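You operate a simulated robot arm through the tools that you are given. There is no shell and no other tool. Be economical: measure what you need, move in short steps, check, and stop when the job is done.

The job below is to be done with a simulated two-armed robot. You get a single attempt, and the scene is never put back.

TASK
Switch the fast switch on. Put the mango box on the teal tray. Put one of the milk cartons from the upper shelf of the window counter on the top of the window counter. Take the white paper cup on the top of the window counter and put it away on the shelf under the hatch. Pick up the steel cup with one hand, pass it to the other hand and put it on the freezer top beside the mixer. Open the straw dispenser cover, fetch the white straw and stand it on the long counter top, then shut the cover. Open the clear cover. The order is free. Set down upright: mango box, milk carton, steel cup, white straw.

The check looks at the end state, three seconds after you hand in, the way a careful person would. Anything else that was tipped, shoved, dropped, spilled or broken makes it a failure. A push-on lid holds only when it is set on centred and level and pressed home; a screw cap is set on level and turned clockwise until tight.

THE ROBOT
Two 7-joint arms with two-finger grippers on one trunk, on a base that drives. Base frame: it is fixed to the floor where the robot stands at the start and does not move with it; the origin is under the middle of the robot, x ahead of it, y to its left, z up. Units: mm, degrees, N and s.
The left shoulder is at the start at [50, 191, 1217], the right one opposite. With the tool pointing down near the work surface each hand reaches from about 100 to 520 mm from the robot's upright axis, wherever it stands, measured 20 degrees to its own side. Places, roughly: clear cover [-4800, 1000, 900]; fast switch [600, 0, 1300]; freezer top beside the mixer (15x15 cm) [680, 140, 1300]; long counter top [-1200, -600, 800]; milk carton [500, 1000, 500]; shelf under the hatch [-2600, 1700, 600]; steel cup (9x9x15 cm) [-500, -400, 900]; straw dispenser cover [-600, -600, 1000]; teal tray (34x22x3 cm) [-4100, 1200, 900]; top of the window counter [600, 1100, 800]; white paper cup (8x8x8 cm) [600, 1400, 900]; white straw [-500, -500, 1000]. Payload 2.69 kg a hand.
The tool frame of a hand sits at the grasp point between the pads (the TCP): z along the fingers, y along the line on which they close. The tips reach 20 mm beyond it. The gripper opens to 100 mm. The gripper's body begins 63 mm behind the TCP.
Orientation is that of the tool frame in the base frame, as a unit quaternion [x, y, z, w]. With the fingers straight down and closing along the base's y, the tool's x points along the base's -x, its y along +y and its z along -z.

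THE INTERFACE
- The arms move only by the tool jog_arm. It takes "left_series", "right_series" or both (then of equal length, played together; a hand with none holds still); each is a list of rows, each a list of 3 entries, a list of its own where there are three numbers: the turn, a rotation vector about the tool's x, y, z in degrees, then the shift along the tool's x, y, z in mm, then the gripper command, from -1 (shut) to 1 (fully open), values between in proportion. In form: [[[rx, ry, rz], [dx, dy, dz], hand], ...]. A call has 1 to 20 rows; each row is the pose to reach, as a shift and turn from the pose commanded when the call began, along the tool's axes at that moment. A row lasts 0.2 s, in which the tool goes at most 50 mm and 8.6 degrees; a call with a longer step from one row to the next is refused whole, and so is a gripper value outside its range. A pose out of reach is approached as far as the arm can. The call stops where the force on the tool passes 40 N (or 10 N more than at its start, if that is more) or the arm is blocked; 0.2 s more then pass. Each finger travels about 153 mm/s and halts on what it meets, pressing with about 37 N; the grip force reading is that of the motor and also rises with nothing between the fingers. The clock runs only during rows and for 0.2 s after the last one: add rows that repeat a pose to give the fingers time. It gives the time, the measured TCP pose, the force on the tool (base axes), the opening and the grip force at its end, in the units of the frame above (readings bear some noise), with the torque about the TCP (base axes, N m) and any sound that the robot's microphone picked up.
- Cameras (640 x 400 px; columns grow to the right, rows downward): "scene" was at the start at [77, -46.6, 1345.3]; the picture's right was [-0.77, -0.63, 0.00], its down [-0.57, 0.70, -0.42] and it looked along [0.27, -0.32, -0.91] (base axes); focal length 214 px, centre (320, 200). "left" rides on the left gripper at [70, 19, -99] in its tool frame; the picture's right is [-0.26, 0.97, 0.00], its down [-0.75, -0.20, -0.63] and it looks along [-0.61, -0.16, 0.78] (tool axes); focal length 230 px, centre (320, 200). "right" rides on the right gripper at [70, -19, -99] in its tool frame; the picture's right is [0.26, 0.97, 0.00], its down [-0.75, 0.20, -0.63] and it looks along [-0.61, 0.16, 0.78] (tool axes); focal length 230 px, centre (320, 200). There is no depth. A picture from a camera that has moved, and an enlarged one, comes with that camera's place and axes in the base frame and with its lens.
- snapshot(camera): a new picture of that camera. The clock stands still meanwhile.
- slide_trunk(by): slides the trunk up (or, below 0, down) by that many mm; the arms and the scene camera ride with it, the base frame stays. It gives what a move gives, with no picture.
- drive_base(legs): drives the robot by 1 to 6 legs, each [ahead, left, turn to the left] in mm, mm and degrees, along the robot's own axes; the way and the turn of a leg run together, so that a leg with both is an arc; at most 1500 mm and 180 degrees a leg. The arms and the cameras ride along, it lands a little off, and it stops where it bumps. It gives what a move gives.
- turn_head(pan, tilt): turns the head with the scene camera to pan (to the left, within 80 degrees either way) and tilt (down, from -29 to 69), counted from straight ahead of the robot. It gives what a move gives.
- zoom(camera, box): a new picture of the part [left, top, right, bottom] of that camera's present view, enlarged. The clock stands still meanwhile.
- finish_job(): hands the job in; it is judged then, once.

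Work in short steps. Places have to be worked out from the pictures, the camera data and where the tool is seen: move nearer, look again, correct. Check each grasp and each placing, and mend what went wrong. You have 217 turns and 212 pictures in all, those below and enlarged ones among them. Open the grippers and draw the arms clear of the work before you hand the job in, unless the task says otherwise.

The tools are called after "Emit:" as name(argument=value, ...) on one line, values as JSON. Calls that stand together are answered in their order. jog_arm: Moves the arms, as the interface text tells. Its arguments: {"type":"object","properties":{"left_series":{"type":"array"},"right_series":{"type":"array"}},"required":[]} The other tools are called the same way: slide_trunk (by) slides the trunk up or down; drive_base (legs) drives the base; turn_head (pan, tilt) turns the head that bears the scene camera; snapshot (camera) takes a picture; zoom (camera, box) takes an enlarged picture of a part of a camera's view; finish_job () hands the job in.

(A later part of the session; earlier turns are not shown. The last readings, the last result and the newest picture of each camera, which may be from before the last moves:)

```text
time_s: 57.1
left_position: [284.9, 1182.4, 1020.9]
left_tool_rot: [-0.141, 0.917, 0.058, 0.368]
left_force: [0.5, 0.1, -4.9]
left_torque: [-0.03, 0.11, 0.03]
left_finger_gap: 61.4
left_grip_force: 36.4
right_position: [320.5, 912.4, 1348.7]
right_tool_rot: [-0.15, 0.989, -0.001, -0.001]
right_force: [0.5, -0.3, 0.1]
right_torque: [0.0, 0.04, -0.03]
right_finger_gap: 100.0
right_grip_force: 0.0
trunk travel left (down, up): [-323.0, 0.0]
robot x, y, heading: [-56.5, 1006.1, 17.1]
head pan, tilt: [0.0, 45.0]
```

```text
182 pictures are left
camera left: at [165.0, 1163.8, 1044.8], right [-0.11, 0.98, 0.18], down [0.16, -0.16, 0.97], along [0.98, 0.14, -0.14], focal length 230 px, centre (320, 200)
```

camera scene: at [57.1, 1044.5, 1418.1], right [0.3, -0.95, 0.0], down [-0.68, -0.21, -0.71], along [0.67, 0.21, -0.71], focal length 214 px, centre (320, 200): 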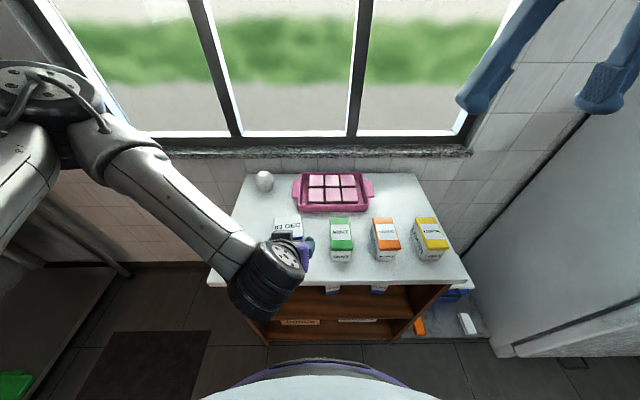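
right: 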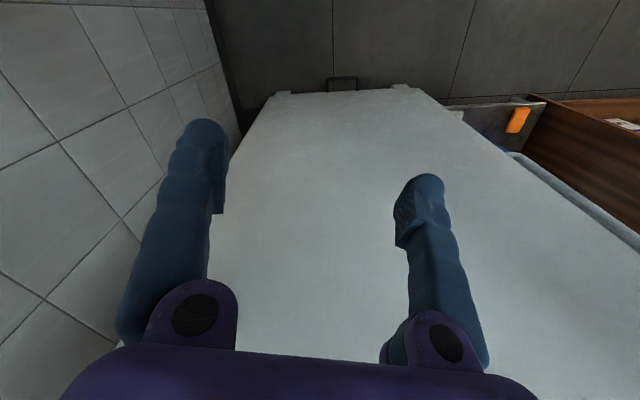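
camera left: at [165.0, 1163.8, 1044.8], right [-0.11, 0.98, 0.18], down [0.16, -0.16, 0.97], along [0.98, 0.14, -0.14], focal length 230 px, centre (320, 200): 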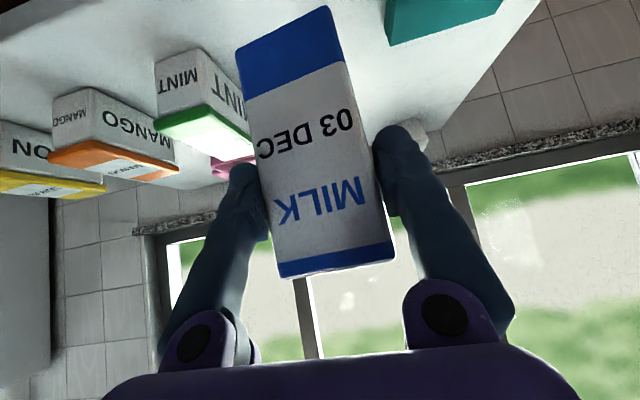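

Carton hovers over the free patch between teal box and mint. I extend 75 mm, then lower 60.

Emit:
jog_arm(left_series=[[[0, 0, 0], [-18, 0, 17], -1], [[0, 0, 0], [-36, 0, 34], -1], [[0, 0, 0], [-54, 0, 52], -1], [[0, 0, 0], [-40, 0, 66], -1], [[0, 0, 0], [-26, 0, 81], -1], [[0, 0, 0], [-12, 0, 95], -1], [[0, 0, 0], [-12, 0, 95], -1]])

Emit:
snapshot(camera="scene")

Emit:
snapshot(camera="left")

```text
time_s: 58.7
left_position: [356.1, 1204.2, 960.2]
left_tool_rot: [-0.14, 0.917, 0.057, 0.368]
left_force: [-0.8, -0.2, -4.5]
left_torque: [-0.01, 0.09, 0.03]
left_finger_gap: 61.2
left_grip_force: 37.3
right_position: [318.9, 913.4, 1348.8]
right_tool_rot: [-0.151, 0.989, -0.001, -0.001]
right_force: [-0.1, -0.2, -0.5]
right_torque: [0.05, 0.03, -0.03]
right_finger_gap: 100.3
right_grip_force: 0.0
trunk travel left (down, up): [-323.0, 0.0]
robot x, y, heading: [-56.4, 1006.5, 17.1]
head pan, tilt: [0.0, 45.0]
```

```text
181 pictures are left
camera scene: at [56.6, 1044.3, 1418.1], right [0.3, -0.95, 0.0], down [-0.68, -0.21, -0.71], along [0.67, 0.21, -0.71], focal length 214 px, centre (320, 200)
```

scene: 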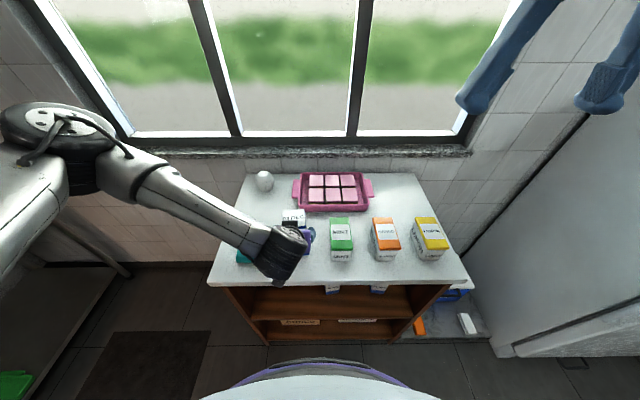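

```text
180 pictures are left
camera left: at [235.5, 1186.1, 984.3], right [-0.11, 0.98, 0.18], down [0.16, -0.16, 0.97], along [0.98, 0.14, -0.14], focal length 230 px, centre (320, 200)
```

left: 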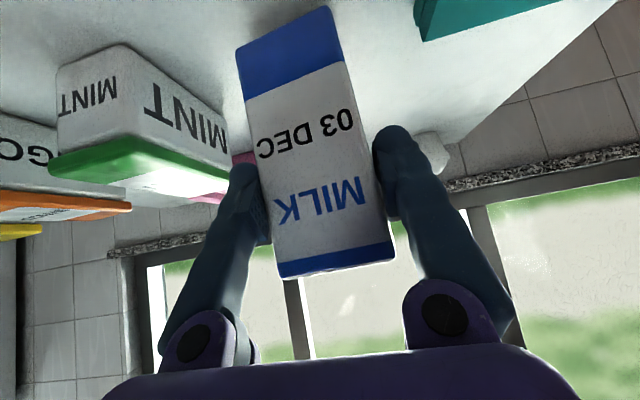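

Position good. I descend in small steps watching the force.

Emit:
jog_arm(left_series=[[[0, 0, 0], [7, 0, 7], -1], [[0, 0, 0], [14, 0, 14], -1], [[0, 0, 0], [17.5, 0, 17.5], -1], [[0, 0, 0], [17.5, 0, 17.5], -1]])

Emit:
zoom(camera="scene", box=[220, 180, 380, 290])

```text
time_s: 59.9
left_position: [356.2, 1202.6, 941.9]
left_tool_rot: [-0.139, 0.914, 0.056, 0.376]
left_force: [-6.5, -2.3, 19.1]
left_torque: [0.63, 0.26, 0.31]
left_finger_gap: 61.0
left_grip_force: 37.7
right_position: [317.8, 912.5, 1349.3]
right_tool_rot: [-0.15, 0.989, -0.001, 0.0]
right_force: [0.5, 0.0, 0.2]
right_torque: [-0.04, 0.0, 0.06]
right_finger_gap: 100.1
right_grip_force: 0.1
trunk travel left (down, up): [-323.0, 0.0]
robot x, y, heading: [-55.8, 1006.1, 17.4]
head pan, tilt: [0.0, 45.0]
stopped in row 4 (left hand): the force on the tool passed its limit at 41 N (the readings are from after the stop); the commanded pose is now the measured one
```

```text
3.64 times, centred on (300, 235) of scene
camera zoom: at [55.2, 1043.9, 1418.0], right [0.3, -0.95, 0.0], down [-0.67, -0.21, -0.71], along [0.68, 0.21, -0.71], focal length 780 px, centre (393, 73)
```

zoom: 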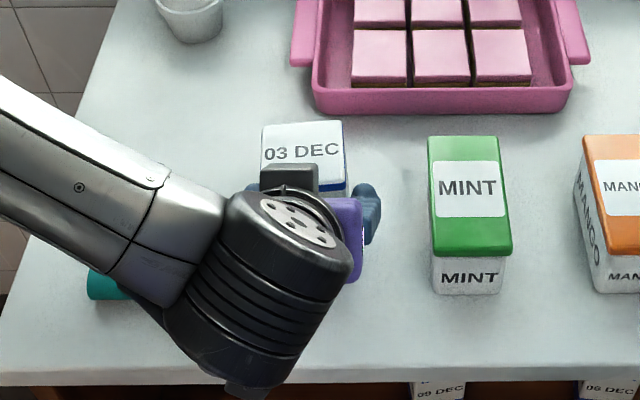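

Contact: the top is at about z 852. I ease up 2 mm and open the fingers.

Emit:
jog_arm(left_series=[[[0, 0.8, 0], [-1, 0, -1.4], -1], [[0, 0.8, 0], [-1, 0, -1.4], -1]])

Emit:
jog_arm(left_series=[[[0, 0, 0], [0, 0, 0], 0.3], [[0, 0, 0], [0, 0, 0], 0.6], [[0, 0, 0], [0, 0, 0], 1], [[0, 0, 0], [0, 0, 0], 1]])

Emit:
snapshot(camera="left")

```text
time_s: 60.5
left_position: [356.6, 1203.0, 942.3]
left_tool_rot: [-0.14, 0.917, 0.056, 0.369]
left_force: [5.7, 0.1, 12.7]
left_torque: [0.82, -0.99, -0.14]
left_finger_gap: 60.9
left_grip_force: 37.1
right_position: [318.8, 913.6, 1349.0]
right_tool_rot: [-0.151, 0.989, -0.001, -0.001]
right_force: [0.3, 0.6, -0.2]
right_torque: [0.01, 0.0, -0.03]
right_finger_gap: 100.1
right_grip_force: 0.2
trunk travel left (down, up): [-323.0, 0.0]
robot x, y, heading: [-53.5, 1010.4, 17.4]
head pan, tilt: [0.0, 45.0]
```

```text
time_s: 61.5
left_position: [355.6, 1203.8, 941.0]
left_tool_rot: [-0.141, 0.918, 0.057, 0.366]
left_force: [-0.1, -0.6, 0.5]
left_torque: [0.02, -0.03, -0.01]
left_finger_gap: 99.9
left_grip_force: 0.0
right_position: [319.5, 912.2, 1349.3]
right_tool_rot: [-0.15, 0.989, -0.001, -0.001]
right_force: [0.8, -1.0, -0.3]
right_torque: [-0.02, 0.02, -0.02]
right_finger_gap: 99.9
right_grip_force: 0.2
trunk travel left (down, up): [-323.0, 0.0]
robot x, y, heading: [-58.5, 1006.9, 17.1]
head pan, tilt: [0.0, 45.0]
```

```text
178 pictures are left
camera left: at [236.0, 1185.3, 965.2], right [-0.11, 0.98, 0.18], down [0.16, -0.16, 0.97], along [0.98, 0.14, -0.14], focal length 230 px, centre (320, 200)
```

left: 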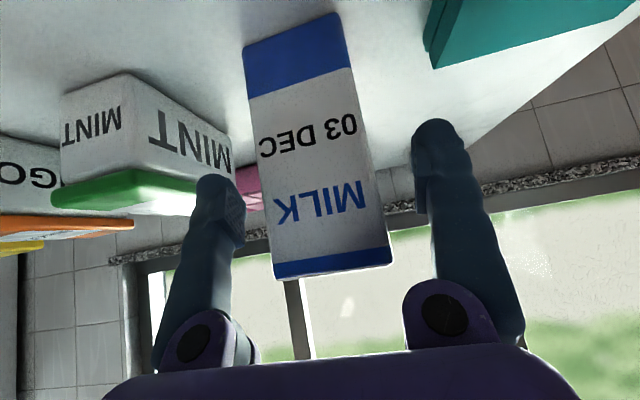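

Carton stands upright. I back off the left hand and lift it.

Emit:
jog_arm(left_series=[[[0, 0, 0], [25, 0, -24], 1], [[0, 0, 0], [50, 0, -48], 1], [[0, 0, 0], [75, 0, -72], 1], [[0, 0, 0], [90, 0, -95], 1], [[0, 0, 0], [70, 0, -115], 1], [[0, 0, 0], [50, 0, -140], 1], [[0, 0, 0], [30, 0, -165], 1], [[0, 0, 0], [10, 0, -185], 1], [[0, 0, 0], [10, 0, -185], 1]])

Emit:
zoom(camera="scene", box=[200, 150, 480, 320])

```text
time_s: 63.5
left_position: [242.7, 1170.9, 1065.6]
left_tool_rot: [-0.166, 0.911, 0.072, 0.37]
left_force: [-0.1, -0.2, -1.1]
left_torque: [0.03, -0.03, 0.02]
left_finger_gap: 99.9
left_grip_force: 0.0
right_position: [318.9, 911.0, 1349.3]
right_tool_rot: [-0.15, 0.989, -0.001, -0.001]
right_force: [-0.3, -0.1, 1.3]
right_torque: [0.03, 0.01, -0.04]
right_finger_gap: 100.0
right_grip_force: 0.0
trunk travel left (down, up): [-323.0, 0.0]
robot x, y, heading: [-56.8, 1006.8, 17.3]
head pan, tilt: [0.0, 45.0]
```

```text
2.29 times, centred on (340, 235) of scene
camera zoom: at [56.6, 1044.3, 1418.1], right [0.3, -0.95, 0.0], down [-0.68, -0.21, -0.71], along [0.67, 0.21, -0.71], focal length 490 px, centre (274, 120)
```

zoom: 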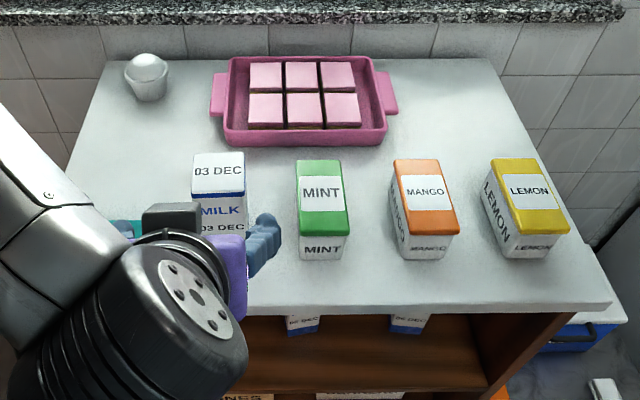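

Mango (orange) box measures ~62 wide, ~120 deep, ~65 high, aligned with the counter, centre ≈ 490 ahead and 190 right. I drive in 30 mm and bring the right hand above it pointing down.

Emit:
drive_base(legs=[[30, 0, 0]])

Emit:
jog_arm(right_series=[[[0, 0, 0], [-15, 2, 42], 1], [[0, 0, 0], [-30, 4, 84], 1], [[0, 0, 0], [-45, 6, 126], 1], [[0, 0, 0], [-60, 8, 168], 1], [[0, 0, 0], [-75, 10, 210], 1], [[0, 0, 0], [-90, 11, 252], 1], [[0, 0, 0], [-105, 12, 294], 1], [[0, 0, 0], [-118, 13, 336], 1], [[0, 0, 0], [-128, 13, 365], 1], [[0, 0, 0], [-128, 13, 365], 1]])

Emit:
snapshot(camera="right")

Emit:
snapshot(camera="scene")

```text
time_s: 64.5
left_position: [269.3, 1179.2, 1065.6]
left_tool_rot: [-0.168, 0.91, 0.072, 0.371]
left_force: [-0.2, 0.5, 0.4]
left_torque: [0.02, -0.05, 0.01]
left_finger_gap: 99.9
left_grip_force: 0.1
right_position: [348.2, 920.9, 1348.1]
right_tool_rot: [-0.15, 0.989, -0.002, -0.002]
right_force: [1.3, 0.0, 0.1]
right_torque: [0.02, -0.01, -0.04]
right_finger_gap: 100.3
right_grip_force: 0.0
trunk travel left (down, up): [-323.0, 0.0]
robot x, y, heading: [-32.1, 1014.3, 17.1]
head pan, tilt: [0.0, 45.0]
stopped in leg 1: the robot was blocked; the commanded pose is now the measured one
```

```text
time_s: 66.8
left_position: [269.8, 1179.5, 1066.5]
left_tool_rot: [-0.168, 0.911, 0.072, 0.371]
left_force: [-0.3, 0.1, 0.5]
left_torque: [-0.01, 0.01, -0.01]
left_finger_gap: 99.8
left_grip_force: 0.1
right_position: [466.5, 968.8, 979.7]
right_tool_rot: [-0.15, 0.989, -0.001, -0.002]
right_force: [0.3, 0.7, 0.1]
right_torque: [0.0, 0.03, 0.02]
right_finger_gap: 100.0
right_grip_force: 0.0
trunk travel left (down, up): [-323.0, 0.0]
robot x, y, heading: [-30.7, 1013.8, 17.5]
head pan, tilt: [0.0, 45.0]
```

```text
176 pictures are left
camera right: at [404.4, 930.8, 1079.6], right [-0.53, 0.85, 0.0], down [0.66, 0.42, 0.63], along [0.53, 0.33, -0.78], focal length 230 px, centre (320, 200)
```

right: 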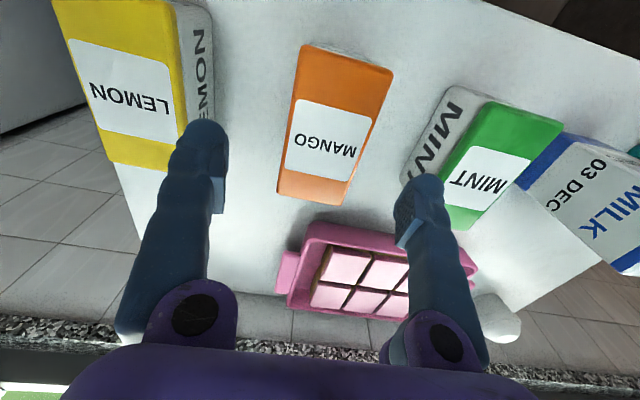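

```text
175 pictures are left
camera scene: at [83.2, 1052.6, 1418.2], right [0.3, -0.95, 0.0], down [-0.67, -0.21, -0.71], along [0.68, 0.21, -0.71], focal length 214 px, centre (320, 200)
```

scene: 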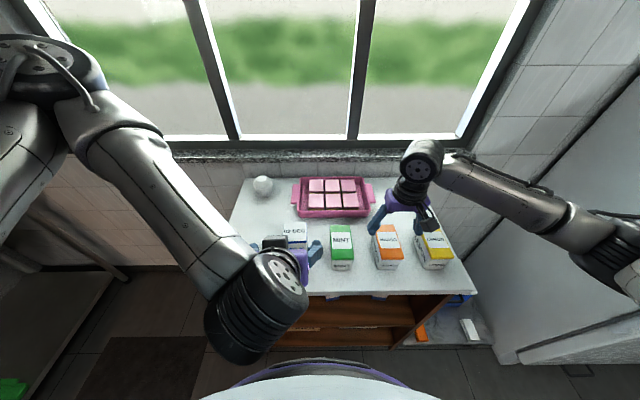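

Mango lid centre ≈ [463, 975], top ~920, width ~57; neighbours are 90+ mm away. I descend onto it and close.

Emit:
jog_arm(right_series=[[[0, 0, 0], [0, 7, 30], 1], [[0, 0, 0], [0, 7, 60], 1], [[0, 0, 0], [0, 7, 85], 1], [[0, 0, 0], [0, 7, 93], 1], [[0, 0, 0], [0, 7, 93], 0.3], [[0, 0, 0], [0, 7, 93], -0.2], [[0, 0, 0], [0, 7, 93], -1], [[0, 0, 0], [0, 7, 93], -1]])

Emit:
snapshot(camera="right")

```text
time_s: 68.5
left_position: [269.3, 1178.3, 1066.4]
left_tool_rot: [-0.167, 0.911, 0.071, 0.371]
left_force: [0.9, -0.1, -0.4]
left_torque: [0.01, 0.0, 0.0]
left_finger_gap: 100.1
left_grip_force: 0.0
right_position: [461.8, 974.7, 890.0]
right_tool_rot: [-0.151, 0.989, -0.001, -0.002]
right_force: [0.7, 0.1, 0.0]
right_torque: [0.08, -0.1, 0.0]
right_finger_gap: 55.0
right_grip_force: 36.5
trunk travel left (down, up): [-323.0, 0.0]
robot x, y, heading: [-30.8, 1016.0, 17.2]
head pan, tilt: [0.0, 45.0]
```

```text
174 pictures are left
camera right: at [401.0, 937.3, 988.0], right [-0.53, 0.85, 0.0], down [0.66, 0.42, 0.63], along [0.53, 0.33, -0.78], focal length 230 px, centre (320, 200)
```

right: 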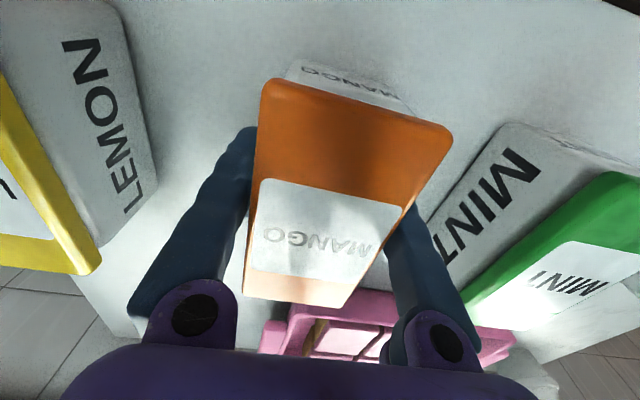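

Gripped at 55 mm (TCP ≈ 38 above the box bottom). I lift it 200 mm.

Emit:
jog_arm(right_series=[[[0, 0, 0], [0, 0, -20], -1], [[0, 0, 0], [0, 0, -60], -1], [[0, 0, 0], [0, 0, -100], -1], [[0, 0, 0], [20, 0, -140], -1], [[0, 0, 0], [50, 0, -180], -1], [[0, 0, 0], [90, 0, -210], -1], [[0, 0, 0], [130, 0, -230], -1], [[0, 0, 0], [130, 0, -230], -1]])

Emit:
drive_base(legs=[[-350, 0, 0]])

Emit:
snapshot(camera="scene")

```text
time_s: 70.3
left_position: [271.8, 1178.2, 1065.4]
left_tool_rot: [-0.167, 0.911, 0.072, 0.37]
left_force: [0.3, 0.6, 0.6]
left_torque: [0.01, 0.01, 0.0]
left_finger_gap: 100.0
left_grip_force: 0.1
right_position: [340.1, 937.7, 1122.3]
right_tool_rot: [-0.15, 0.989, -0.002, -0.002]
right_force: [-0.2, 0.0, -2.8]
right_torque: [0.0, 0.02, 0.07]
right_finger_gap: 55.1
right_grip_force: 37.0
trunk travel left (down, up): [-323.0, 0.0]
robot x, y, heading: [-32.0, 1019.7, 17.2]
head pan, tilt: [0.0, 45.0]
```

```text
time_s: 72.6
left_position: [-65.5, 1073.2, 1067.1]
left_tool_rot: [-0.164, 0.911, 0.07, 0.371]
left_force: [0.5, 0.3, 0.8]
left_torque: [0.01, -0.01, -0.03]
left_finger_gap: 100.0
left_grip_force: 0.1
right_position: [4.1, 831.2, 1120.5]
right_tool_rot: [-0.147, 0.989, -0.001, -0.002]
right_force: [-0.6, -0.5, -2.3]
right_torque: [0.0, -0.01, -0.01]
right_finger_gap: 55.1
right_grip_force: 36.7
trunk travel left (down, up): [-323.0, 0.0]
robot x, y, heading: [-365.1, 913.0, 17.0]
head pan, tilt: [0.0, 45.0]
```

```text
173 pictures are left
camera scene: at [-251.9, 948.2, 1418.2], right [0.29, -0.96, 0.0], down [-0.68, -0.21, -0.71], along [0.68, 0.21, -0.71], focal length 214 px, centre (320, 200)
```

scene: 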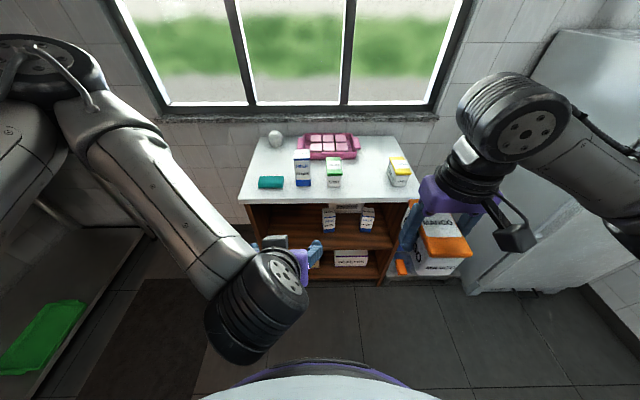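

Mango is in hand. The cup sits ≈ 357 mm behind the front edge near the left end ([578,1425]); I'll reach it with the left hand pitched ahead. I raise the right hand, shift the left hand left/up and pitch it to 60°.

Emit:
jog_arm(left_series=[[[0, -4, 0], [-10, 30, -10], 1], [[0, -8, 0], [-20, 60, -20], 1], [[0, -12, 0], [-30, 90, -30], 1], [[0, -16, 0], [-42, 120, -43], 1], [[0, -16, 0], [-42, 127, -43], 1], [[0, -16, 0], [-42, 127, -43], 1]], right_series=[[[0, 0, 0], [0, 0, -30], -1], [[0, 0, 0], [0, 0, -60], -1], [[0, 0, 0], [0, 0, -90], -1], [[0, 0, 0], [0, 0, -120], -1], [[0, 0, 0], [0, 0, -150], -1], [[0, 0, 0], [0, 0, -150], -1]])

Emit:
slide_trunk(by=-165)

Emit:
drive_base(legs=[[0, 20, 0], [250, 0, 0]])

Emit:
snapshot(camera="scene")

Emit:
snapshot(camera="left")

```text
time_s: 74.0
left_position: [-17.9, 1144.2, 1097.6]
left_tool_rot: [-0.154, 0.851, 0.093, 0.494]
left_force: [0.4, 0.2, 0.2]
left_torque: [0.03, 0.01, 0.0]
left_finger_gap: 100.0
left_grip_force: 0.2
left hand out of reach, approached as far as the arm can: row 1, 2, 3, 4, 5, 6
right_position: [4.6, 830.6, 1270.1]
right_tool_rot: [-0.147, 0.989, -0.002, -0.003]
right_force: [0.1, 0.3, -2.7]
right_torque: [0.04, 0.03, -0.04]
right_finger_gap: 55.1
right_grip_force: 37.1
trunk travel left (down, up): [-323.0, 0.0]
robot x, y, heading: [-368.7, 914.2, 17.2]
head pan, tilt: [0.0, 45.0]
```

```text
time_s: 75.9
left_position: [-17.5, 1144.6, 932.8]
left_tool_rot: [-0.153, 0.851, 0.092, 0.494]
left_force: [0.7, -0.1, -0.7]
left_torque: [0.01, -0.01, 0.02]
left_finger_gap: 100.0
left_grip_force: 0.0
right_position: [4.2, 831.8, 1105.4]
right_tool_rot: [-0.147, 0.989, -0.002, -0.001]
right_force: [-0.5, -0.3, -3.7]
right_torque: [0.0, -0.01, -0.01]
right_finger_gap: 55.0
right_grip_force: 37.2
trunk travel left (down, up): [-158.0, 165.0]
robot x, y, heading: [-364.7, 914.7, 17.1]
head pan, tilt: [0.0, 45.0]
```

```text
time_s: 78.2
left_position: [217.6, 1236.0, 931.7]
left_tool_rot: [-0.153, 0.851, 0.093, 0.494]
left_force: [-0.2, 0.5, -0.2]
left_torque: [-0.02, 0.0, -0.03]
left_finger_gap: 100.0
left_grip_force: 0.0
right_position: [239.4, 923.0, 1105.2]
right_tool_rot: [-0.146, 0.989, -0.001, -0.001]
right_force: [1.2, -0.1, -3.2]
right_torque: [0.0, 0.01, -0.03]
right_finger_gap: 55.1
right_grip_force: 37.5
trunk travel left (down, up): [-158.0, 165.0]
robot x, y, heading: [-130.6, 1005.8, 17.0]
head pan, tilt: [0.0, 45.0]
```

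```text
172 pictures are left
camera scene: at [-16.7, 1040.7, 1253.0], right [0.29, -0.96, 0.0], down [-0.68, -0.21, -0.71], along [0.68, 0.21, -0.71], focal length 214 px, centre (320, 200)
```

scene: 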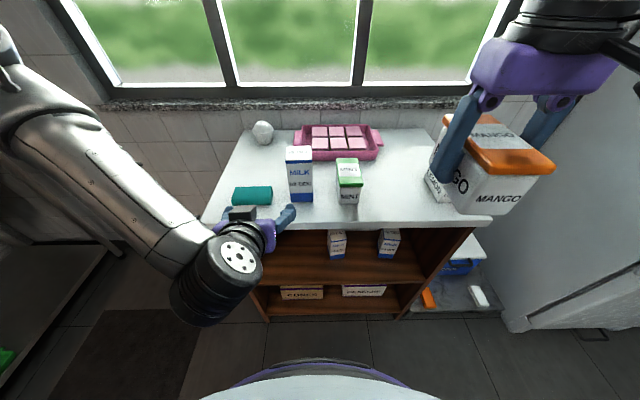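

```text
171 pictures are left
camera left: at [97.3, 1210.9, 921.4], right [-0.22, 0.95, 0.23], down [-0.09, -0.25, 0.96], along [0.97, 0.19, 0.14], focal length 230 px, centre (320, 200)
```

left: 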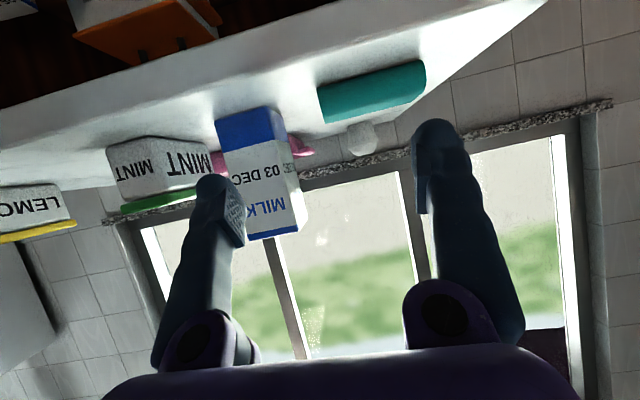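

Cup re-triangulated ≈ [578,1428], mid-height z 876. I move the left hand leftwards and up in line with the cup, still in front of it.

Emit:
jog_arm(left_series=[[[0, 0, 0], [-17, 24, 13], 1], [[0, 0, 0], [-34, 48, 26], 1], [[0, 0, 0], [-52, 73, 40], 1], [[0, 0, 0], [-52, 73, 40], 1]])

Emit:
drive_base(legs=[[75, 0, 0]])

Emit:
snapshot(camera="left")

Emit:
snapshot(camera="scene")

```text
time_s: 79.2
left_position: [248.0, 1324.2, 961.4]
left_tool_rot: [-0.152, 0.851, 0.092, 0.494]
left_force: [-0.3, -0.7, -0.1]
left_torque: [0.01, 0.01, 0.0]
left_finger_gap: 100.2
left_grip_force: 0.1
left hand out of reach, approached as far as the arm can: row 1, 2
right_position: [239.1, 922.7, 1104.9]
right_tool_rot: [-0.146, 0.989, -0.001, -0.001]
right_force: [-0.9, 0.4, -3.0]
right_torque: [-0.02, -0.03, 0.02]
right_finger_gap: 54.9
right_grip_force: 36.9
trunk travel left (down, up): [-158.0, 165.0]
robot x, y, heading: [-134.5, 1001.6, 16.8]
head pan, tilt: [0.0, 45.0]
```

```text
time_s: 80.2
left_position: [318.2, 1345.8, 959.1]
left_tool_rot: [-0.152, 0.851, 0.092, 0.494]
left_force: [0.5, -0.3, 0.6]
left_torque: [0.04, -0.07, -0.02]
left_finger_gap: 100.0
left_grip_force: 0.1
right_position: [309.1, 943.9, 1104.6]
right_tool_rot: [-0.144, 0.99, -0.001, -0.002]
right_force: [0.2, -0.4, -3.2]
right_torque: [-0.02, 0.03, -0.03]
right_finger_gap: 55.1
right_grip_force: 37.4
trunk travel left (down, up): [-158.0, 165.0]
robot x, y, heading: [-64.6, 1027.6, 16.6]
head pan, tilt: [0.0, 45.0]
```

```text
170 pictures are left
camera left: at [198.8, 1320.9, 948.3], right [-0.22, 0.95, 0.23], down [-0.09, -0.25, 0.96], along [0.97, 0.19, 0.14], focal length 230 px, centre (320, 200)
```

left: 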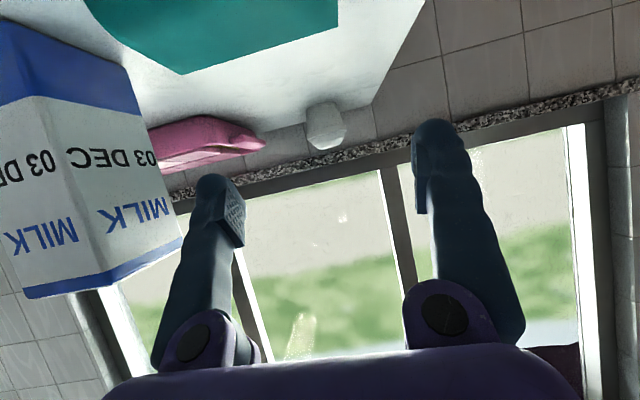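

```text
169 pictures are left
camera scene: at [54.4, 1062.0, 1253.0], right [0.29, -0.96, 0.0], down [-0.68, -0.2, -0.71], along [0.68, 0.2, -0.71], focal length 214 px, centre (320, 200)
```

scene: 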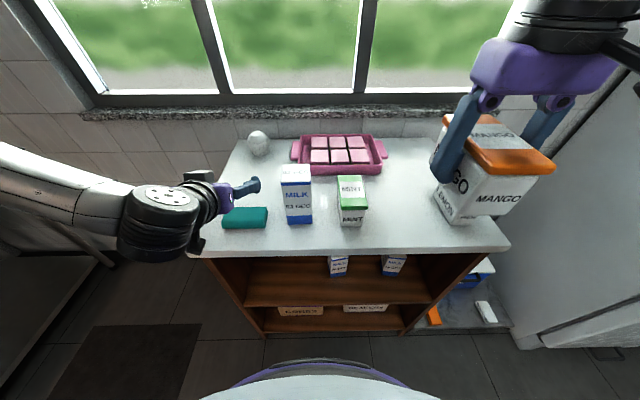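

Cup ≈ [578,1432]. I extend 170 mm toward it with slight descent, then look.

Emit:
jog_arm(left_series=[[[0, 0, 0], [-14, -2, 32], 1], [[0, 0, 0], [-28, -4, 64], 1], [[0, 0, 0], [-42, -6, 96], 1], [[0, 0, 0], [-56, -8, 128], 1], [[0, 0, 0], [-68, -8, 157], 1], [[0, 0, 0], [-68, -8, 157], 1]])

Emit:
snapshot(camera="left")

Emit:
snapshot(camera="scene")

```text
time_s: 81.6
left_position: [478.2, 1398.0, 942.7]
left_tool_rot: [-0.151, 0.851, 0.091, 0.495]
left_force: [-1.0, 0.5, 0.7]
left_torque: [-0.03, 0.01, -0.02]
left_finger_gap: 99.8
left_grip_force: 0.0
right_position: [309.9, 944.6, 1105.3]
right_tool_rot: [-0.146, 0.989, -0.002, -0.001]
right_force: [-0.3, -0.3, -2.1]
right_torque: [-0.01, -0.01, 0.01]
right_finger_gap: 55.0
right_grip_force: 36.5
trunk travel left (down, up): [-158.0, 165.0]
robot x, y, heading: [-63.4, 1024.3, 16.7]
head pan, tilt: [0.0, 45.0]
```

```text
168 pictures are left
camera left: at [358.0, 1372.5, 932.1], right [-0.22, 0.95, 0.23], down [-0.09, -0.25, 0.96], along [0.97, 0.19, 0.14], focal length 230 px, centre (320, 200)
```

left: 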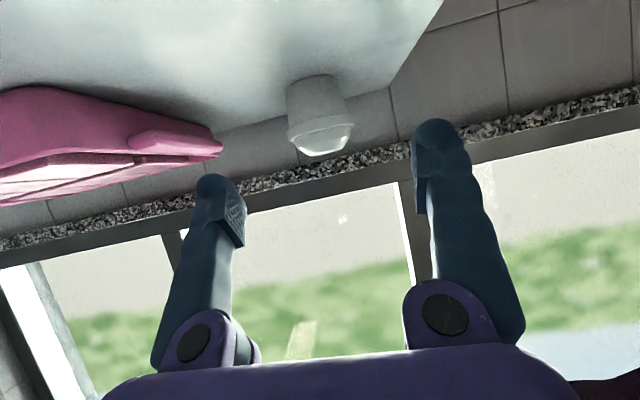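

```text
167 pictures are left
camera scene: at [53.4, 1061.7, 1253.2], right [0.29, -0.96, 0.0], down [-0.68, -0.2, -0.71], along [0.68, 0.2, -0.71], focal length 214 px, centre (320, 200)
```

scene: 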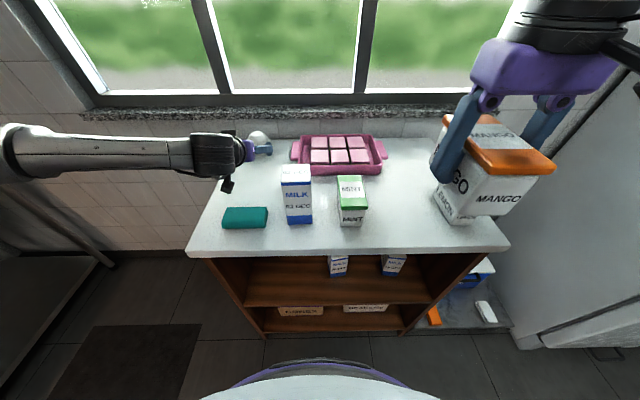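

Cup rim ~61 mm wide, centre ≈ [592,1434]. I lower to z≈895, advance 118 mm and close.

Emit:
jog_arm(left_series=[[[0, 0, 0], [20, -3, 12], 1], [[0, 0, 0], [41, -6, 24], 1], [[0, 0, 0], [21, -6, 58], 1], [[0, 0, 0], [2, -6, 92], 1], [[0, 0, 0], [-10, -6, 112], 1], [[0, 0, 0], [-17, -6, 126], 1], [[0, 0, 0], [-17, -6, 126], 1]])

Emit:
snapshot(camera="left")

```text
time_s: 83.2
left_position: [594.4, 1432.6, 893.6]
left_tool_rot: [-0.151, 0.851, 0.091, 0.495]
left_force: [0.6, -0.1, 0.5]
left_torque: [0.01, 0.0, 0.0]
left_finger_gap: 100.1
left_grip_force: 0.1
right_position: [309.1, 943.8, 1105.6]
right_tool_rot: [-0.146, 0.989, -0.002, -0.002]
right_force: [-0.2, -0.6, -3.4]
right_torque: [0.01, 0.01, 0.0]
right_finger_gap: 54.8
right_grip_force: 36.8
trunk travel left (down, up): [-158.0, 165.0]
robot x, y, heading: [-61.4, 1024.4, 17.0]
head pan, tilt: [0.0, 45.0]
```

```text
166 pictures are left
camera left: at [473.2, 1408.3, 882.1], right [-0.22, 0.95, 0.23], down [-0.09, -0.25, 0.96], along [0.97, 0.19, 0.14], focal length 230 px, centre (320, 200)
```

left: 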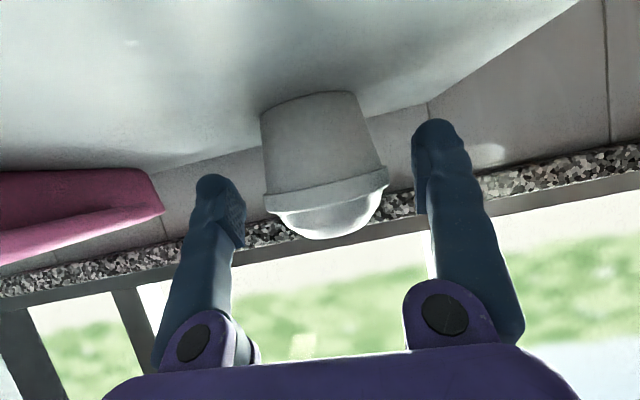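

Cup is centred between the fingers. Close.

Emit:
jog_arm(left_series=[[[0, 0, 0], [0, 0, 0], 0.5], [[0, 0, 0], [0, 0, 0], 0.2], [[0, 0, 0], [0, 0, 0], 0], [[0, 0, 0], [0, 0, 0], -0.4], [[0, 0, 0], [0, 0, 0], -0.4]])

Emit:
snapshot(camera="left")

```text
time_s: 84.4
left_position: [594.4, 1432.8, 893.3]
left_tool_rot: [-0.151, 0.851, 0.091, 0.495]
left_force: [0.1, 0.6, -0.5]
left_torque: [-0.01, -0.04, 0.03]
left_finger_gap: 70.7
left_grip_force: 36.7
right_position: [309.2, 944.5, 1105.1]
right_tool_rot: [-0.146, 0.989, -0.002, -0.001]
right_force: [-0.3, -0.2, -2.9]
right_torque: [0.02, 0.0, 0.0]
right_finger_gap: 55.0
right_grip_force: 36.9
trunk travel left (down, up): [-158.0, 165.0]
robot x, y, heading: [-62.8, 1022.0, 16.9]
head pan, tilt: [0.0, 45.0]
```

```text
165 pictures are left
camera left: at [473.0, 1408.4, 882.0], right [-0.22, 0.95, 0.23], down [-0.09, -0.25, 0.96], along [0.97, 0.19, 0.14], focal length 230 px, centre (320, 200)
```

left: 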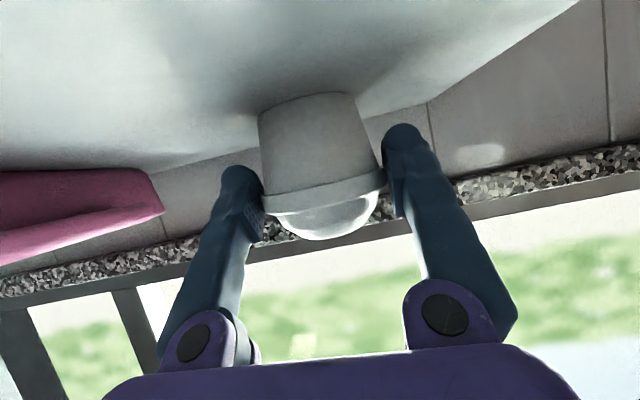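

Gripped at 70.7 mm. I lift 20, then on to ~120 mm.

Emit:
jog_arm(left_series=[[[0, 0, 0], [-9, 0, -5], -0.4], [[0, 0, 0], [-26, 0, -15], -0.4], [[0, 0, 0], [-52, 0, -30], -0.4], [[0, 0, 0], [-78, 0, -45], -0.4], [[0, 0, 0], [-87, 0, -50], -0.4], [[0, 0, 0], [-87, 0, -50], -0.4]])

Emit:
snapshot(camera="left")

```text
time_s: 85.8
left_position: [592.8, 1431.8, 993.3]
left_tool_rot: [-0.151, 0.852, 0.091, 0.493]
left_force: [0.2, -0.8, -1.2]
left_torque: [-0.01, 0.02, -0.01]
left_finger_gap: 70.5
left_grip_force: 37.2
right_position: [309.8, 944.0, 1105.2]
right_tool_rot: [-0.146, 0.989, -0.002, -0.002]
right_force: [1.1, -0.1, -2.8]
right_torque: [-0.02, 0.05, 0.01]
right_finger_gap: 55.2
right_grip_force: 36.9
trunk travel left (down, up): [-158.0, 165.0]
robot x, y, heading: [-61.5, 1026.9, 17.1]
head pan, tilt: [0.0, 45.0]
```

```text
164 pictures are left
camera left: at [472.4, 1407.6, 983.0], right [-0.22, 0.95, 0.23], down [-0.09, -0.25, 0.96], along [0.97, 0.19, 0.14], focal length 230 px, centre (320, 200)
```

left: 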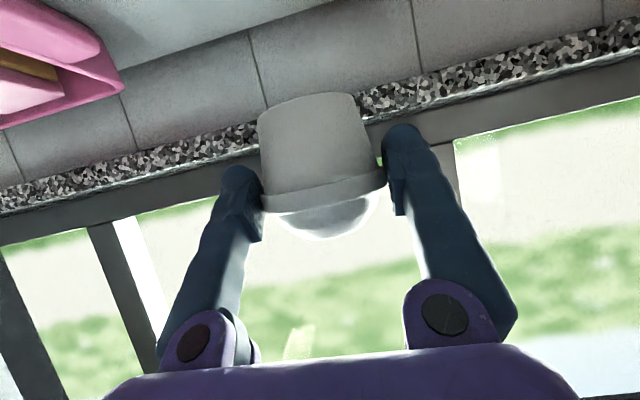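

Both items held. I back away from the counter, raise the trunk, and look toward the hatch side.

Emit:
drive_base(legs=[[-500, 0, 0]])

Emit:
jog_arm(left_series=[[[0, 0, 0], [15, 0, -35], -0.4], [[0, 0, 0], [30, 0, -70], -0.4], [[0, 0, 0], [45, 0, -105], -0.4], [[0, 0, 0], [60, 0, -140], -0.4], [[0, 0, 0], [75, 0, -170], -0.4], [[0, 0, 0], [80, 0, -185], -0.4], [[0, 0, 0], [80, 0, -185], -0.4]])

Emit:
turn_head(pan=80, tilt=20)

Emit:
snapshot(camera="scene")

```text
time_s: 88.8
left_position: [102.5, 1286.4, 993.9]
left_tool_rot: [-0.154, 0.851, 0.093, 0.494]
left_force: [-0.1, 0.0, -2.1]
left_torque: [-0.05, 0.01, 0.02]
left_finger_gap: 70.5
left_grip_force: 36.7
right_position: [-180.0, 797.6, 1105.6]
right_tool_rot: [-0.147, 0.989, -0.002, -0.002]
right_force: [-0.1, 0.3, -2.8]
right_torque: [0.04, -0.03, 0.02]
right_finger_gap: 55.0
right_grip_force: 36.5
trunk travel left (down, up): [-158.0, 165.0]
robot x, y, heading: [-550.9, 873.9, 16.9]
head pan, tilt: [0.0, 45.0]
```

```text
time_s: 90.4
left_position: [-84.5, 1215.8, 1016.4]
left_tool_rot: [-0.153, 0.851, 0.092, 0.493]
left_force: [1.0, -0.3, -1.8]
left_torque: [-0.03, 0.06, -0.02]
left_finger_gap: 70.3
left_grip_force: 37.4
right_position: [-179.6, 797.8, 1105.3]
right_tool_rot: [-0.146, 0.989, -0.003, -0.002]
right_force: [-0.5, 0.0, -2.9]
right_torque: [0.03, 0.02, -0.05]
right_finger_gap: 55.0
right_grip_force: 36.8
trunk travel left (down, up): [-158.0, 165.0]
robot x, y, heading: [-555.9, 880.2, 16.8]
head pan, tilt: [0.0, 45.0]
```

```text
time_s: 92.0
left_position: [-84.4, 1216.2, 1015.4]
left_tool_rot: [-0.153, 0.851, 0.092, 0.494]
left_force: [0.0, -0.8, -0.6]
left_torque: [-0.02, 0.04, -0.04]
left_finger_gap: 70.6
left_grip_force: 37.3
right_position: [-179.4, 796.8, 1104.7]
right_tool_rot: [-0.147, 0.989, -0.002, -0.001]
right_force: [0.1, 0.2, -2.9]
right_torque: [0.03, 0.03, -0.02]
right_finger_gap: 55.4
right_grip_force: 37.1
trunk travel left (down, up): [-158.0, 165.0]
robot x, y, heading: [-549.8, 880.4, 17.1]
head pan, tilt: [80.0, 20.0]
```

```text
163 pictures are left
camera scene: at [-524.3, 982.8, 1291.8], right [0.99, 0.12, 0.0], down [0.04, -0.34, -0.94], along [-0.11, 0.93, -0.34], focal length 214 px, centre (320, 200)
```

scene: 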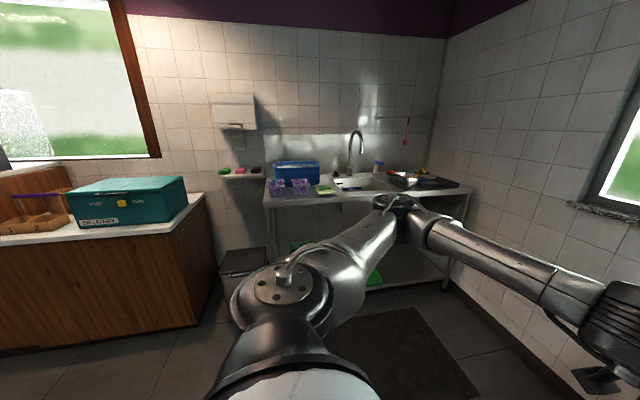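

The hatch with a wooden counter lies to the left (towards -x). I rotate left ~130° and look.

Emit:
drive_base(legs=[[0, 0, 130]])

Emit:
turn_head(pan=0, tilt=15)

Emit:
snapshot(camera="scene")

Emit:
turn_head(pan=50, tilt=15)

Emit:
snapshot(camera="scene")

```text
time_s: 97.7
left_position: [-1105.3, 1025.9, 1016.2]
left_tool_rot: [0.835, -0.226, -0.486, -0.128]
left_force: [0.1, -0.6, -0.8]
left_torque: [-0.01, 0.0, 0.0]
left_finger_gap: 70.1
left_grip_force: 37.0
right_position: [-721.9, 1217.3, 1104.1]
right_tool_rot: [0.957, -0.291, 0.002, -0.002]
right_force: [0.3, 0.1, -2.4]
right_torque: [-0.01, -0.04, -0.01]
right_finger_gap: 54.7
right_grip_force: 36.7
trunk travel left (down, up): [-158.0, 165.0]
robot x, y, heading: [-549.8, 881.6, 146.0]
head pan, tilt: [80.0, 20.0]
```

```text
time_s: 99.2
left_position: [-1106.6, 1026.6, 1015.5]
left_tool_rot: [0.835, -0.227, -0.485, -0.128]
left_force: [0.3, 0.5, -1.8]
left_torque: [-0.02, 0.0, -0.02]
left_finger_gap: 70.6
left_grip_force: 36.9
right_position: [-720.6, 1217.8, 1105.9]
right_tool_rot: [0.957, -0.291, 0.002, -0.001]
right_force: [0.4, 0.6, -3.7]
right_torque: [-0.04, 0.03, -0.01]
right_finger_gap: 55.3
right_grip_force: 36.7
trunk travel left (down, up): [-158.0, 165.0]
robot x, y, heading: [-552.0, 877.3, 145.9]
head pan, tilt: [0.0, 15.0]
```

```text
162 pictures are left
camera scene: at [-662.7, 953.2, 1299.9], right [0.56, 0.83, 0.0], down [0.22, -0.14, -0.97], along [-0.8, 0.54, -0.26], focal length 214 px, centre (320, 200)
```

scene: 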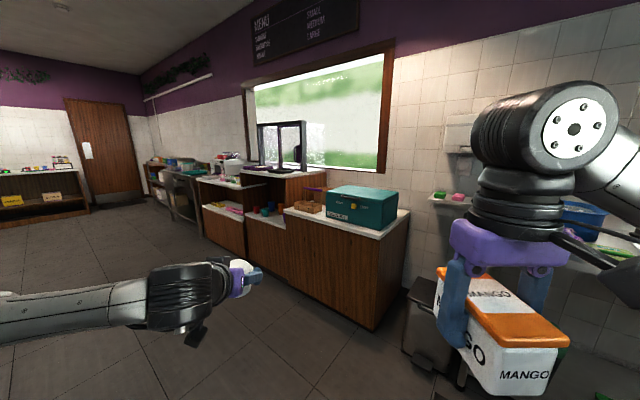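

```text
time_s: 100.4
left_position: [-1105.8, 1025.5, 1015.7]
left_tool_rot: [0.835, -0.227, -0.485, -0.128]
left_force: [-0.5, 0.0, -1.2]
left_torque: [-0.02, -0.05, 0.01]
left_finger_gap: 70.2
left_grip_force: 36.9
right_position: [-722.5, 1217.2, 1104.4]
right_tool_rot: [0.957, -0.292, 0.002, -0.002]
right_force: [0.2, 0.6, -3.1]
right_torque: [-0.01, -0.02, -0.02]
right_finger_gap: 55.3
right_grip_force: 36.9
trunk travel left (down, up): [-158.0, 165.0]
robot x, y, heading: [-552.5, 881.4, 146.2]
head pan, tilt: [50.0, 15.0]
```

```text
161 pictures are left
camera scene: at [-674.9, 875.3, 1299.9], right [-0.28, 0.96, 0.0], down [0.25, 0.07, -0.97], along [-0.93, -0.27, -0.26], focal length 214 px, centre (320, 200)
```

scene: 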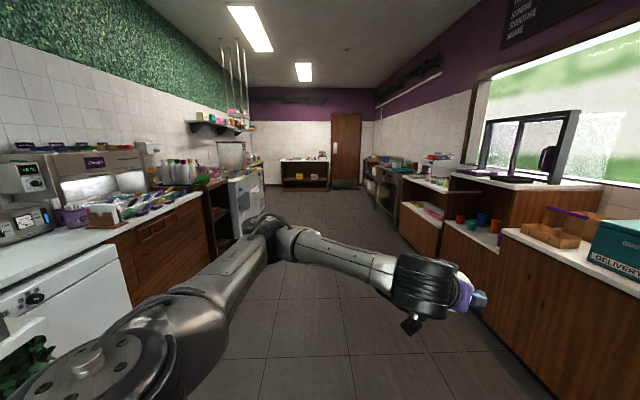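

The cup shelf is an alcove further along. I translate along -x toward [-1700,800] and look again.

Emit:
drive_base(legs=[[907, 709, 0], [0, 0, -40]])

Emit:
turn_head(pan=0, tilt=25)

Emit:
snapshot(camera="scene")

Emit:
turn_head(pan=45, tilt=25)

Emit:
snapshot(camera="scene")

```text
time_s: 109.0
left_position: [-2039.9, 1266.3, 1016.4]
left_tool_rot: [0.707, -0.497, -0.413, -0.286]
left_force: [0.7, -0.3, -1.7]
left_torque: [-0.06, 0.01, 0.01]
left_finger_gap: 70.1
left_grip_force: 36.7
right_position: [-1620.7, 1168.7, 1105.2]
right_tool_rot: [0.8, -0.6, 0.004, -0.001]
right_force: [-0.2, -0.5, -3.2]
right_torque: [0.0, -0.02, -0.01]
right_finger_gap: 55.0
right_grip_force: 37.0
trunk travel left (down, up): [-158.0, 165.0]
robot x, y, heading: [-1707.5, 793.2, 106.1]
head pan, tilt: [50.0, 15.0]
```

```text
time_s: 110.2
left_position: [-2038.3, 1267.2, 1015.4]
left_tool_rot: [0.707, -0.497, -0.413, -0.286]
left_force: [0.0, -0.1, -1.9]
left_torque: [0.0, 0.01, 0.0]
left_finger_gap: 70.6
left_grip_force: 37.2
right_position: [-1621.2, 1168.4, 1105.8]
right_tool_rot: [0.8, -0.6, 0.002, -0.001]
right_force: [-0.4, -0.9, -3.7]
right_torque: [-0.02, 0.0, 0.0]
right_finger_gap: 55.0
right_grip_force: 36.8
trunk travel left (down, up): [-158.0, 165.0]
robot x, y, heading: [-1704.9, 799.6, 106.3]
head pan, tilt: [0.0, 25.0]
```

```text
160 pictures are left
camera scene: at [-1745.2, 925.5, 1283.7], right [0.96, 0.28, 0.0], down [0.12, -0.41, -0.91], along [-0.26, 0.87, -0.42], focal length 214 px, centre (320, 200)
```

scene: 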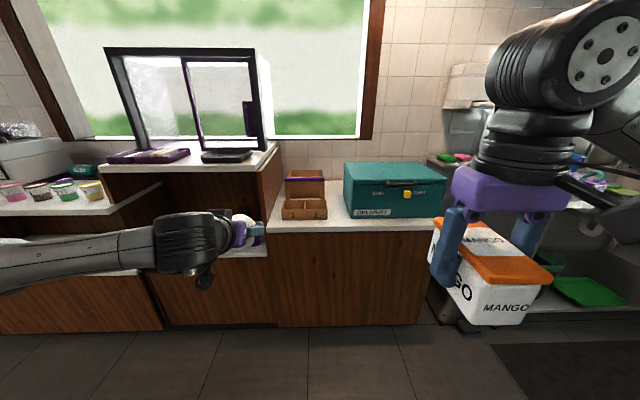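

```text
time_s: 111.3
left_position: [-2039.5, 1266.6, 1015.4]
left_tool_rot: [0.707, -0.497, -0.413, -0.286]
left_force: [-0.5, -0.6, -1.8]
left_torque: [-0.04, -0.01, -0.01]
left_finger_gap: 70.4
left_grip_force: 37.2
right_position: [-1620.7, 1168.8, 1105.3]
right_tool_rot: [0.8, -0.599, 0.003, -0.002]
right_force: [-0.2, 0.6, -2.5]
right_torque: [-0.01, 0.01, 0.04]
right_finger_gap: 55.2
right_grip_force: 36.8
trunk travel left (down, up): [-158.0, 165.0]
robot x, y, heading: [-1710.1, 796.1, 106.3]
head pan, tilt: [45.0, 25.0]
```

```text
159 pictures are left
camera scene: at [-1800.0, 881.4, 1283.7], right [0.48, 0.88, 0.0], down [0.37, -0.2, -0.91], along [-0.79, 0.44, -0.42], focal length 214 px, centre (320, 200)
```

scene: 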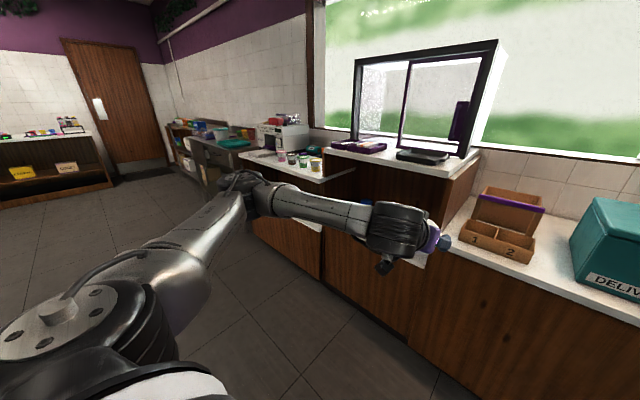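

Heading 106° is square to the hatch counters; front plane ~1020 ahead. I slide left 450 and ahead 350, then look down at the shelf.

Emit:
drive_base(legs=[[0, 450, 0], [350, 0, 0]])

Emit:
turn_head(pan=0, tilt=40)

Emit:
snapshot(camera="scene")

```text
time_s: 117.6
left_position: [-2556.5, 1486.0, 1015.0]
left_tool_rot: [0.706, -0.5, -0.411, -0.287]
left_force: [0.2, 0.6, -0.9]
left_torque: [-0.05, -0.01, 0.01]
left_finger_gap: 70.5
left_grip_force: 37.1
right_position: [-2138.8, 1384.8, 1104.5]
right_tool_rot: [0.798, -0.603, 0.002, 0.0]
right_force: [0.4, 0.0, -2.4]
right_torque: [-0.02, 0.0, -0.04]
right_finger_gap: 55.1
right_grip_force: 36.5
trunk travel left (down, up): [-158.0, 165.0]
robot x, y, heading: [-2229.5, 1013.9, 106.2]
head pan, tilt: [45.0, 25.0]
```

```text
time_s: 118.7
left_position: [-2556.5, 1487.1, 1015.4]
left_tool_rot: [0.706, -0.499, -0.412, -0.287]
left_force: [0.3, 0.2, -2.0]
left_torque: [-0.04, -0.02, 0.0]
left_finger_gap: 70.6
left_grip_force: 37.1
right_position: [-2140.0, 1383.7, 1104.7]
right_tool_rot: [0.798, -0.603, 0.003, 0.0]
right_force: [-0.5, 0.3, -2.4]
right_torque: [-0.05, -0.03, -0.02]
right_finger_gap: 55.0
right_grip_force: 37.3
trunk travel left (down, up): [-158.0, 165.0]
robot x, y, heading: [-2227.1, 1015.3, 105.8]
head pan, tilt: [0.0, 40.0]
```

```text
158 pictures are left
camera scene: at [-2263.7, 1135.7, 1260.4], right [0.96, 0.27, 0.0], down [0.18, -0.62, -0.77], along [-0.21, 0.74, -0.64], focal length 214 px, centre (320, 200)
```

scene: 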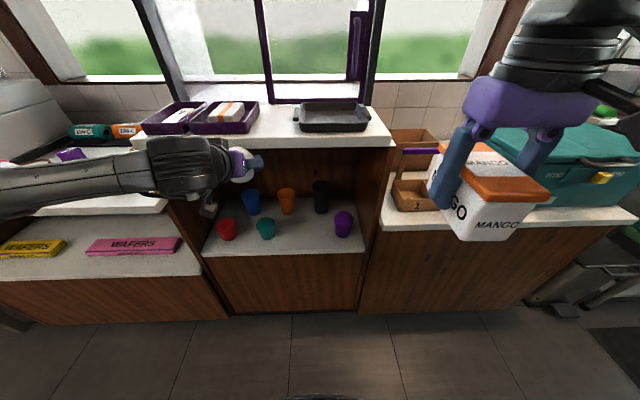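

The shelf (z≈570) has a free spot between the teal and purple cups, ~100 mm inside its front edge. I retract the left hand, raise the right, and lower the trunk.

Emit:
jog_arm(left_series=[[[0, 0, 0], [20, -20, -34], -0.4], [[0, 0, 0], [40, -40, -68], -0.4], [[0, 0, 0], [60, -60, -102], -0.4], [[0, 0, 0], [80, -80, -136], -0.4], [[0, 0, 0], [95, -100, -165], -0.4], [[0, 0, 0], [95, -100, -165], -0.4]], right_series=[[[0, 0, 0], [0, 0, -20], -1], [[0, 0, 0], [0, 0, -40], -1], [[0, 0, 0], [0, 0, -60], -1], [[0, 0, 0], [0, 0, -80], -1], [[0, 0, 0], [0, 0, -100], -1], [[0, 0, 0], [0, 0, -100], -1]])

Emit:
slide_trunk(by=-158)

Emit:
snapshot(camera="scene")

```text
time_s: 120.1
left_position: [-2397.4, 1342.0, 1013.1]
left_tool_rot: [0.706, -0.5, -0.412, -0.287]
left_force: [-0.4, 0.4, -1.9]
left_torque: [-0.04, -0.01, 0.0]
left_finger_gap: 70.6
left_grip_force: 37.1
right_position: [-2141.1, 1384.5, 1208.3]
right_tool_rot: [0.798, -0.602, 0.002, 0.0]
right_force: [0.2, 0.6, -3.2]
right_torque: [-0.02, -0.02, -0.02]
right_finger_gap: 55.1
right_grip_force: 37.0
trunk travel left (down, up): [-158.0, 165.0]
robot x, y, heading: [-2224.7, 1016.7, 106.0]
head pan, tilt: [0.0, 40.0]
```

```text
time_s: 121.9
left_position: [-2398.0, 1342.8, 856.1]
left_tool_rot: [0.706, -0.499, -0.412, -0.287]
left_force: [-0.4, 0.4, -0.9]
left_torque: [-0.04, 0.02, 0.02]
left_finger_gap: 70.6
left_grip_force: 37.3
right_position: [-2140.7, 1384.2, 1048.8]
right_tool_rot: [0.798, -0.603, 0.002, -0.001]
right_force: [0.5, 0.2, -2.7]
right_torque: [0.0, -0.01, 0.01]
right_finger_gap: 55.0
right_grip_force: 37.2
trunk travel left (down, up): [0.0, 323.0]
robot x, y, heading: [-2229.7, 1013.2, 105.9]
head pan, tilt: [0.0, 40.0]
```

```text
157 pictures are left
camera scene: at [-2263.6, 1135.6, 1102.9], right [0.96, 0.27, 0.0], down [0.18, -0.62, -0.77], along [-0.21, 0.74, -0.64], focal length 214 px, centre (320, 200)
```

scene: 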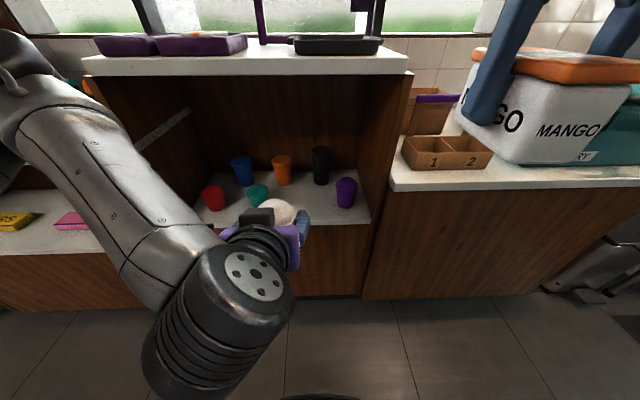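

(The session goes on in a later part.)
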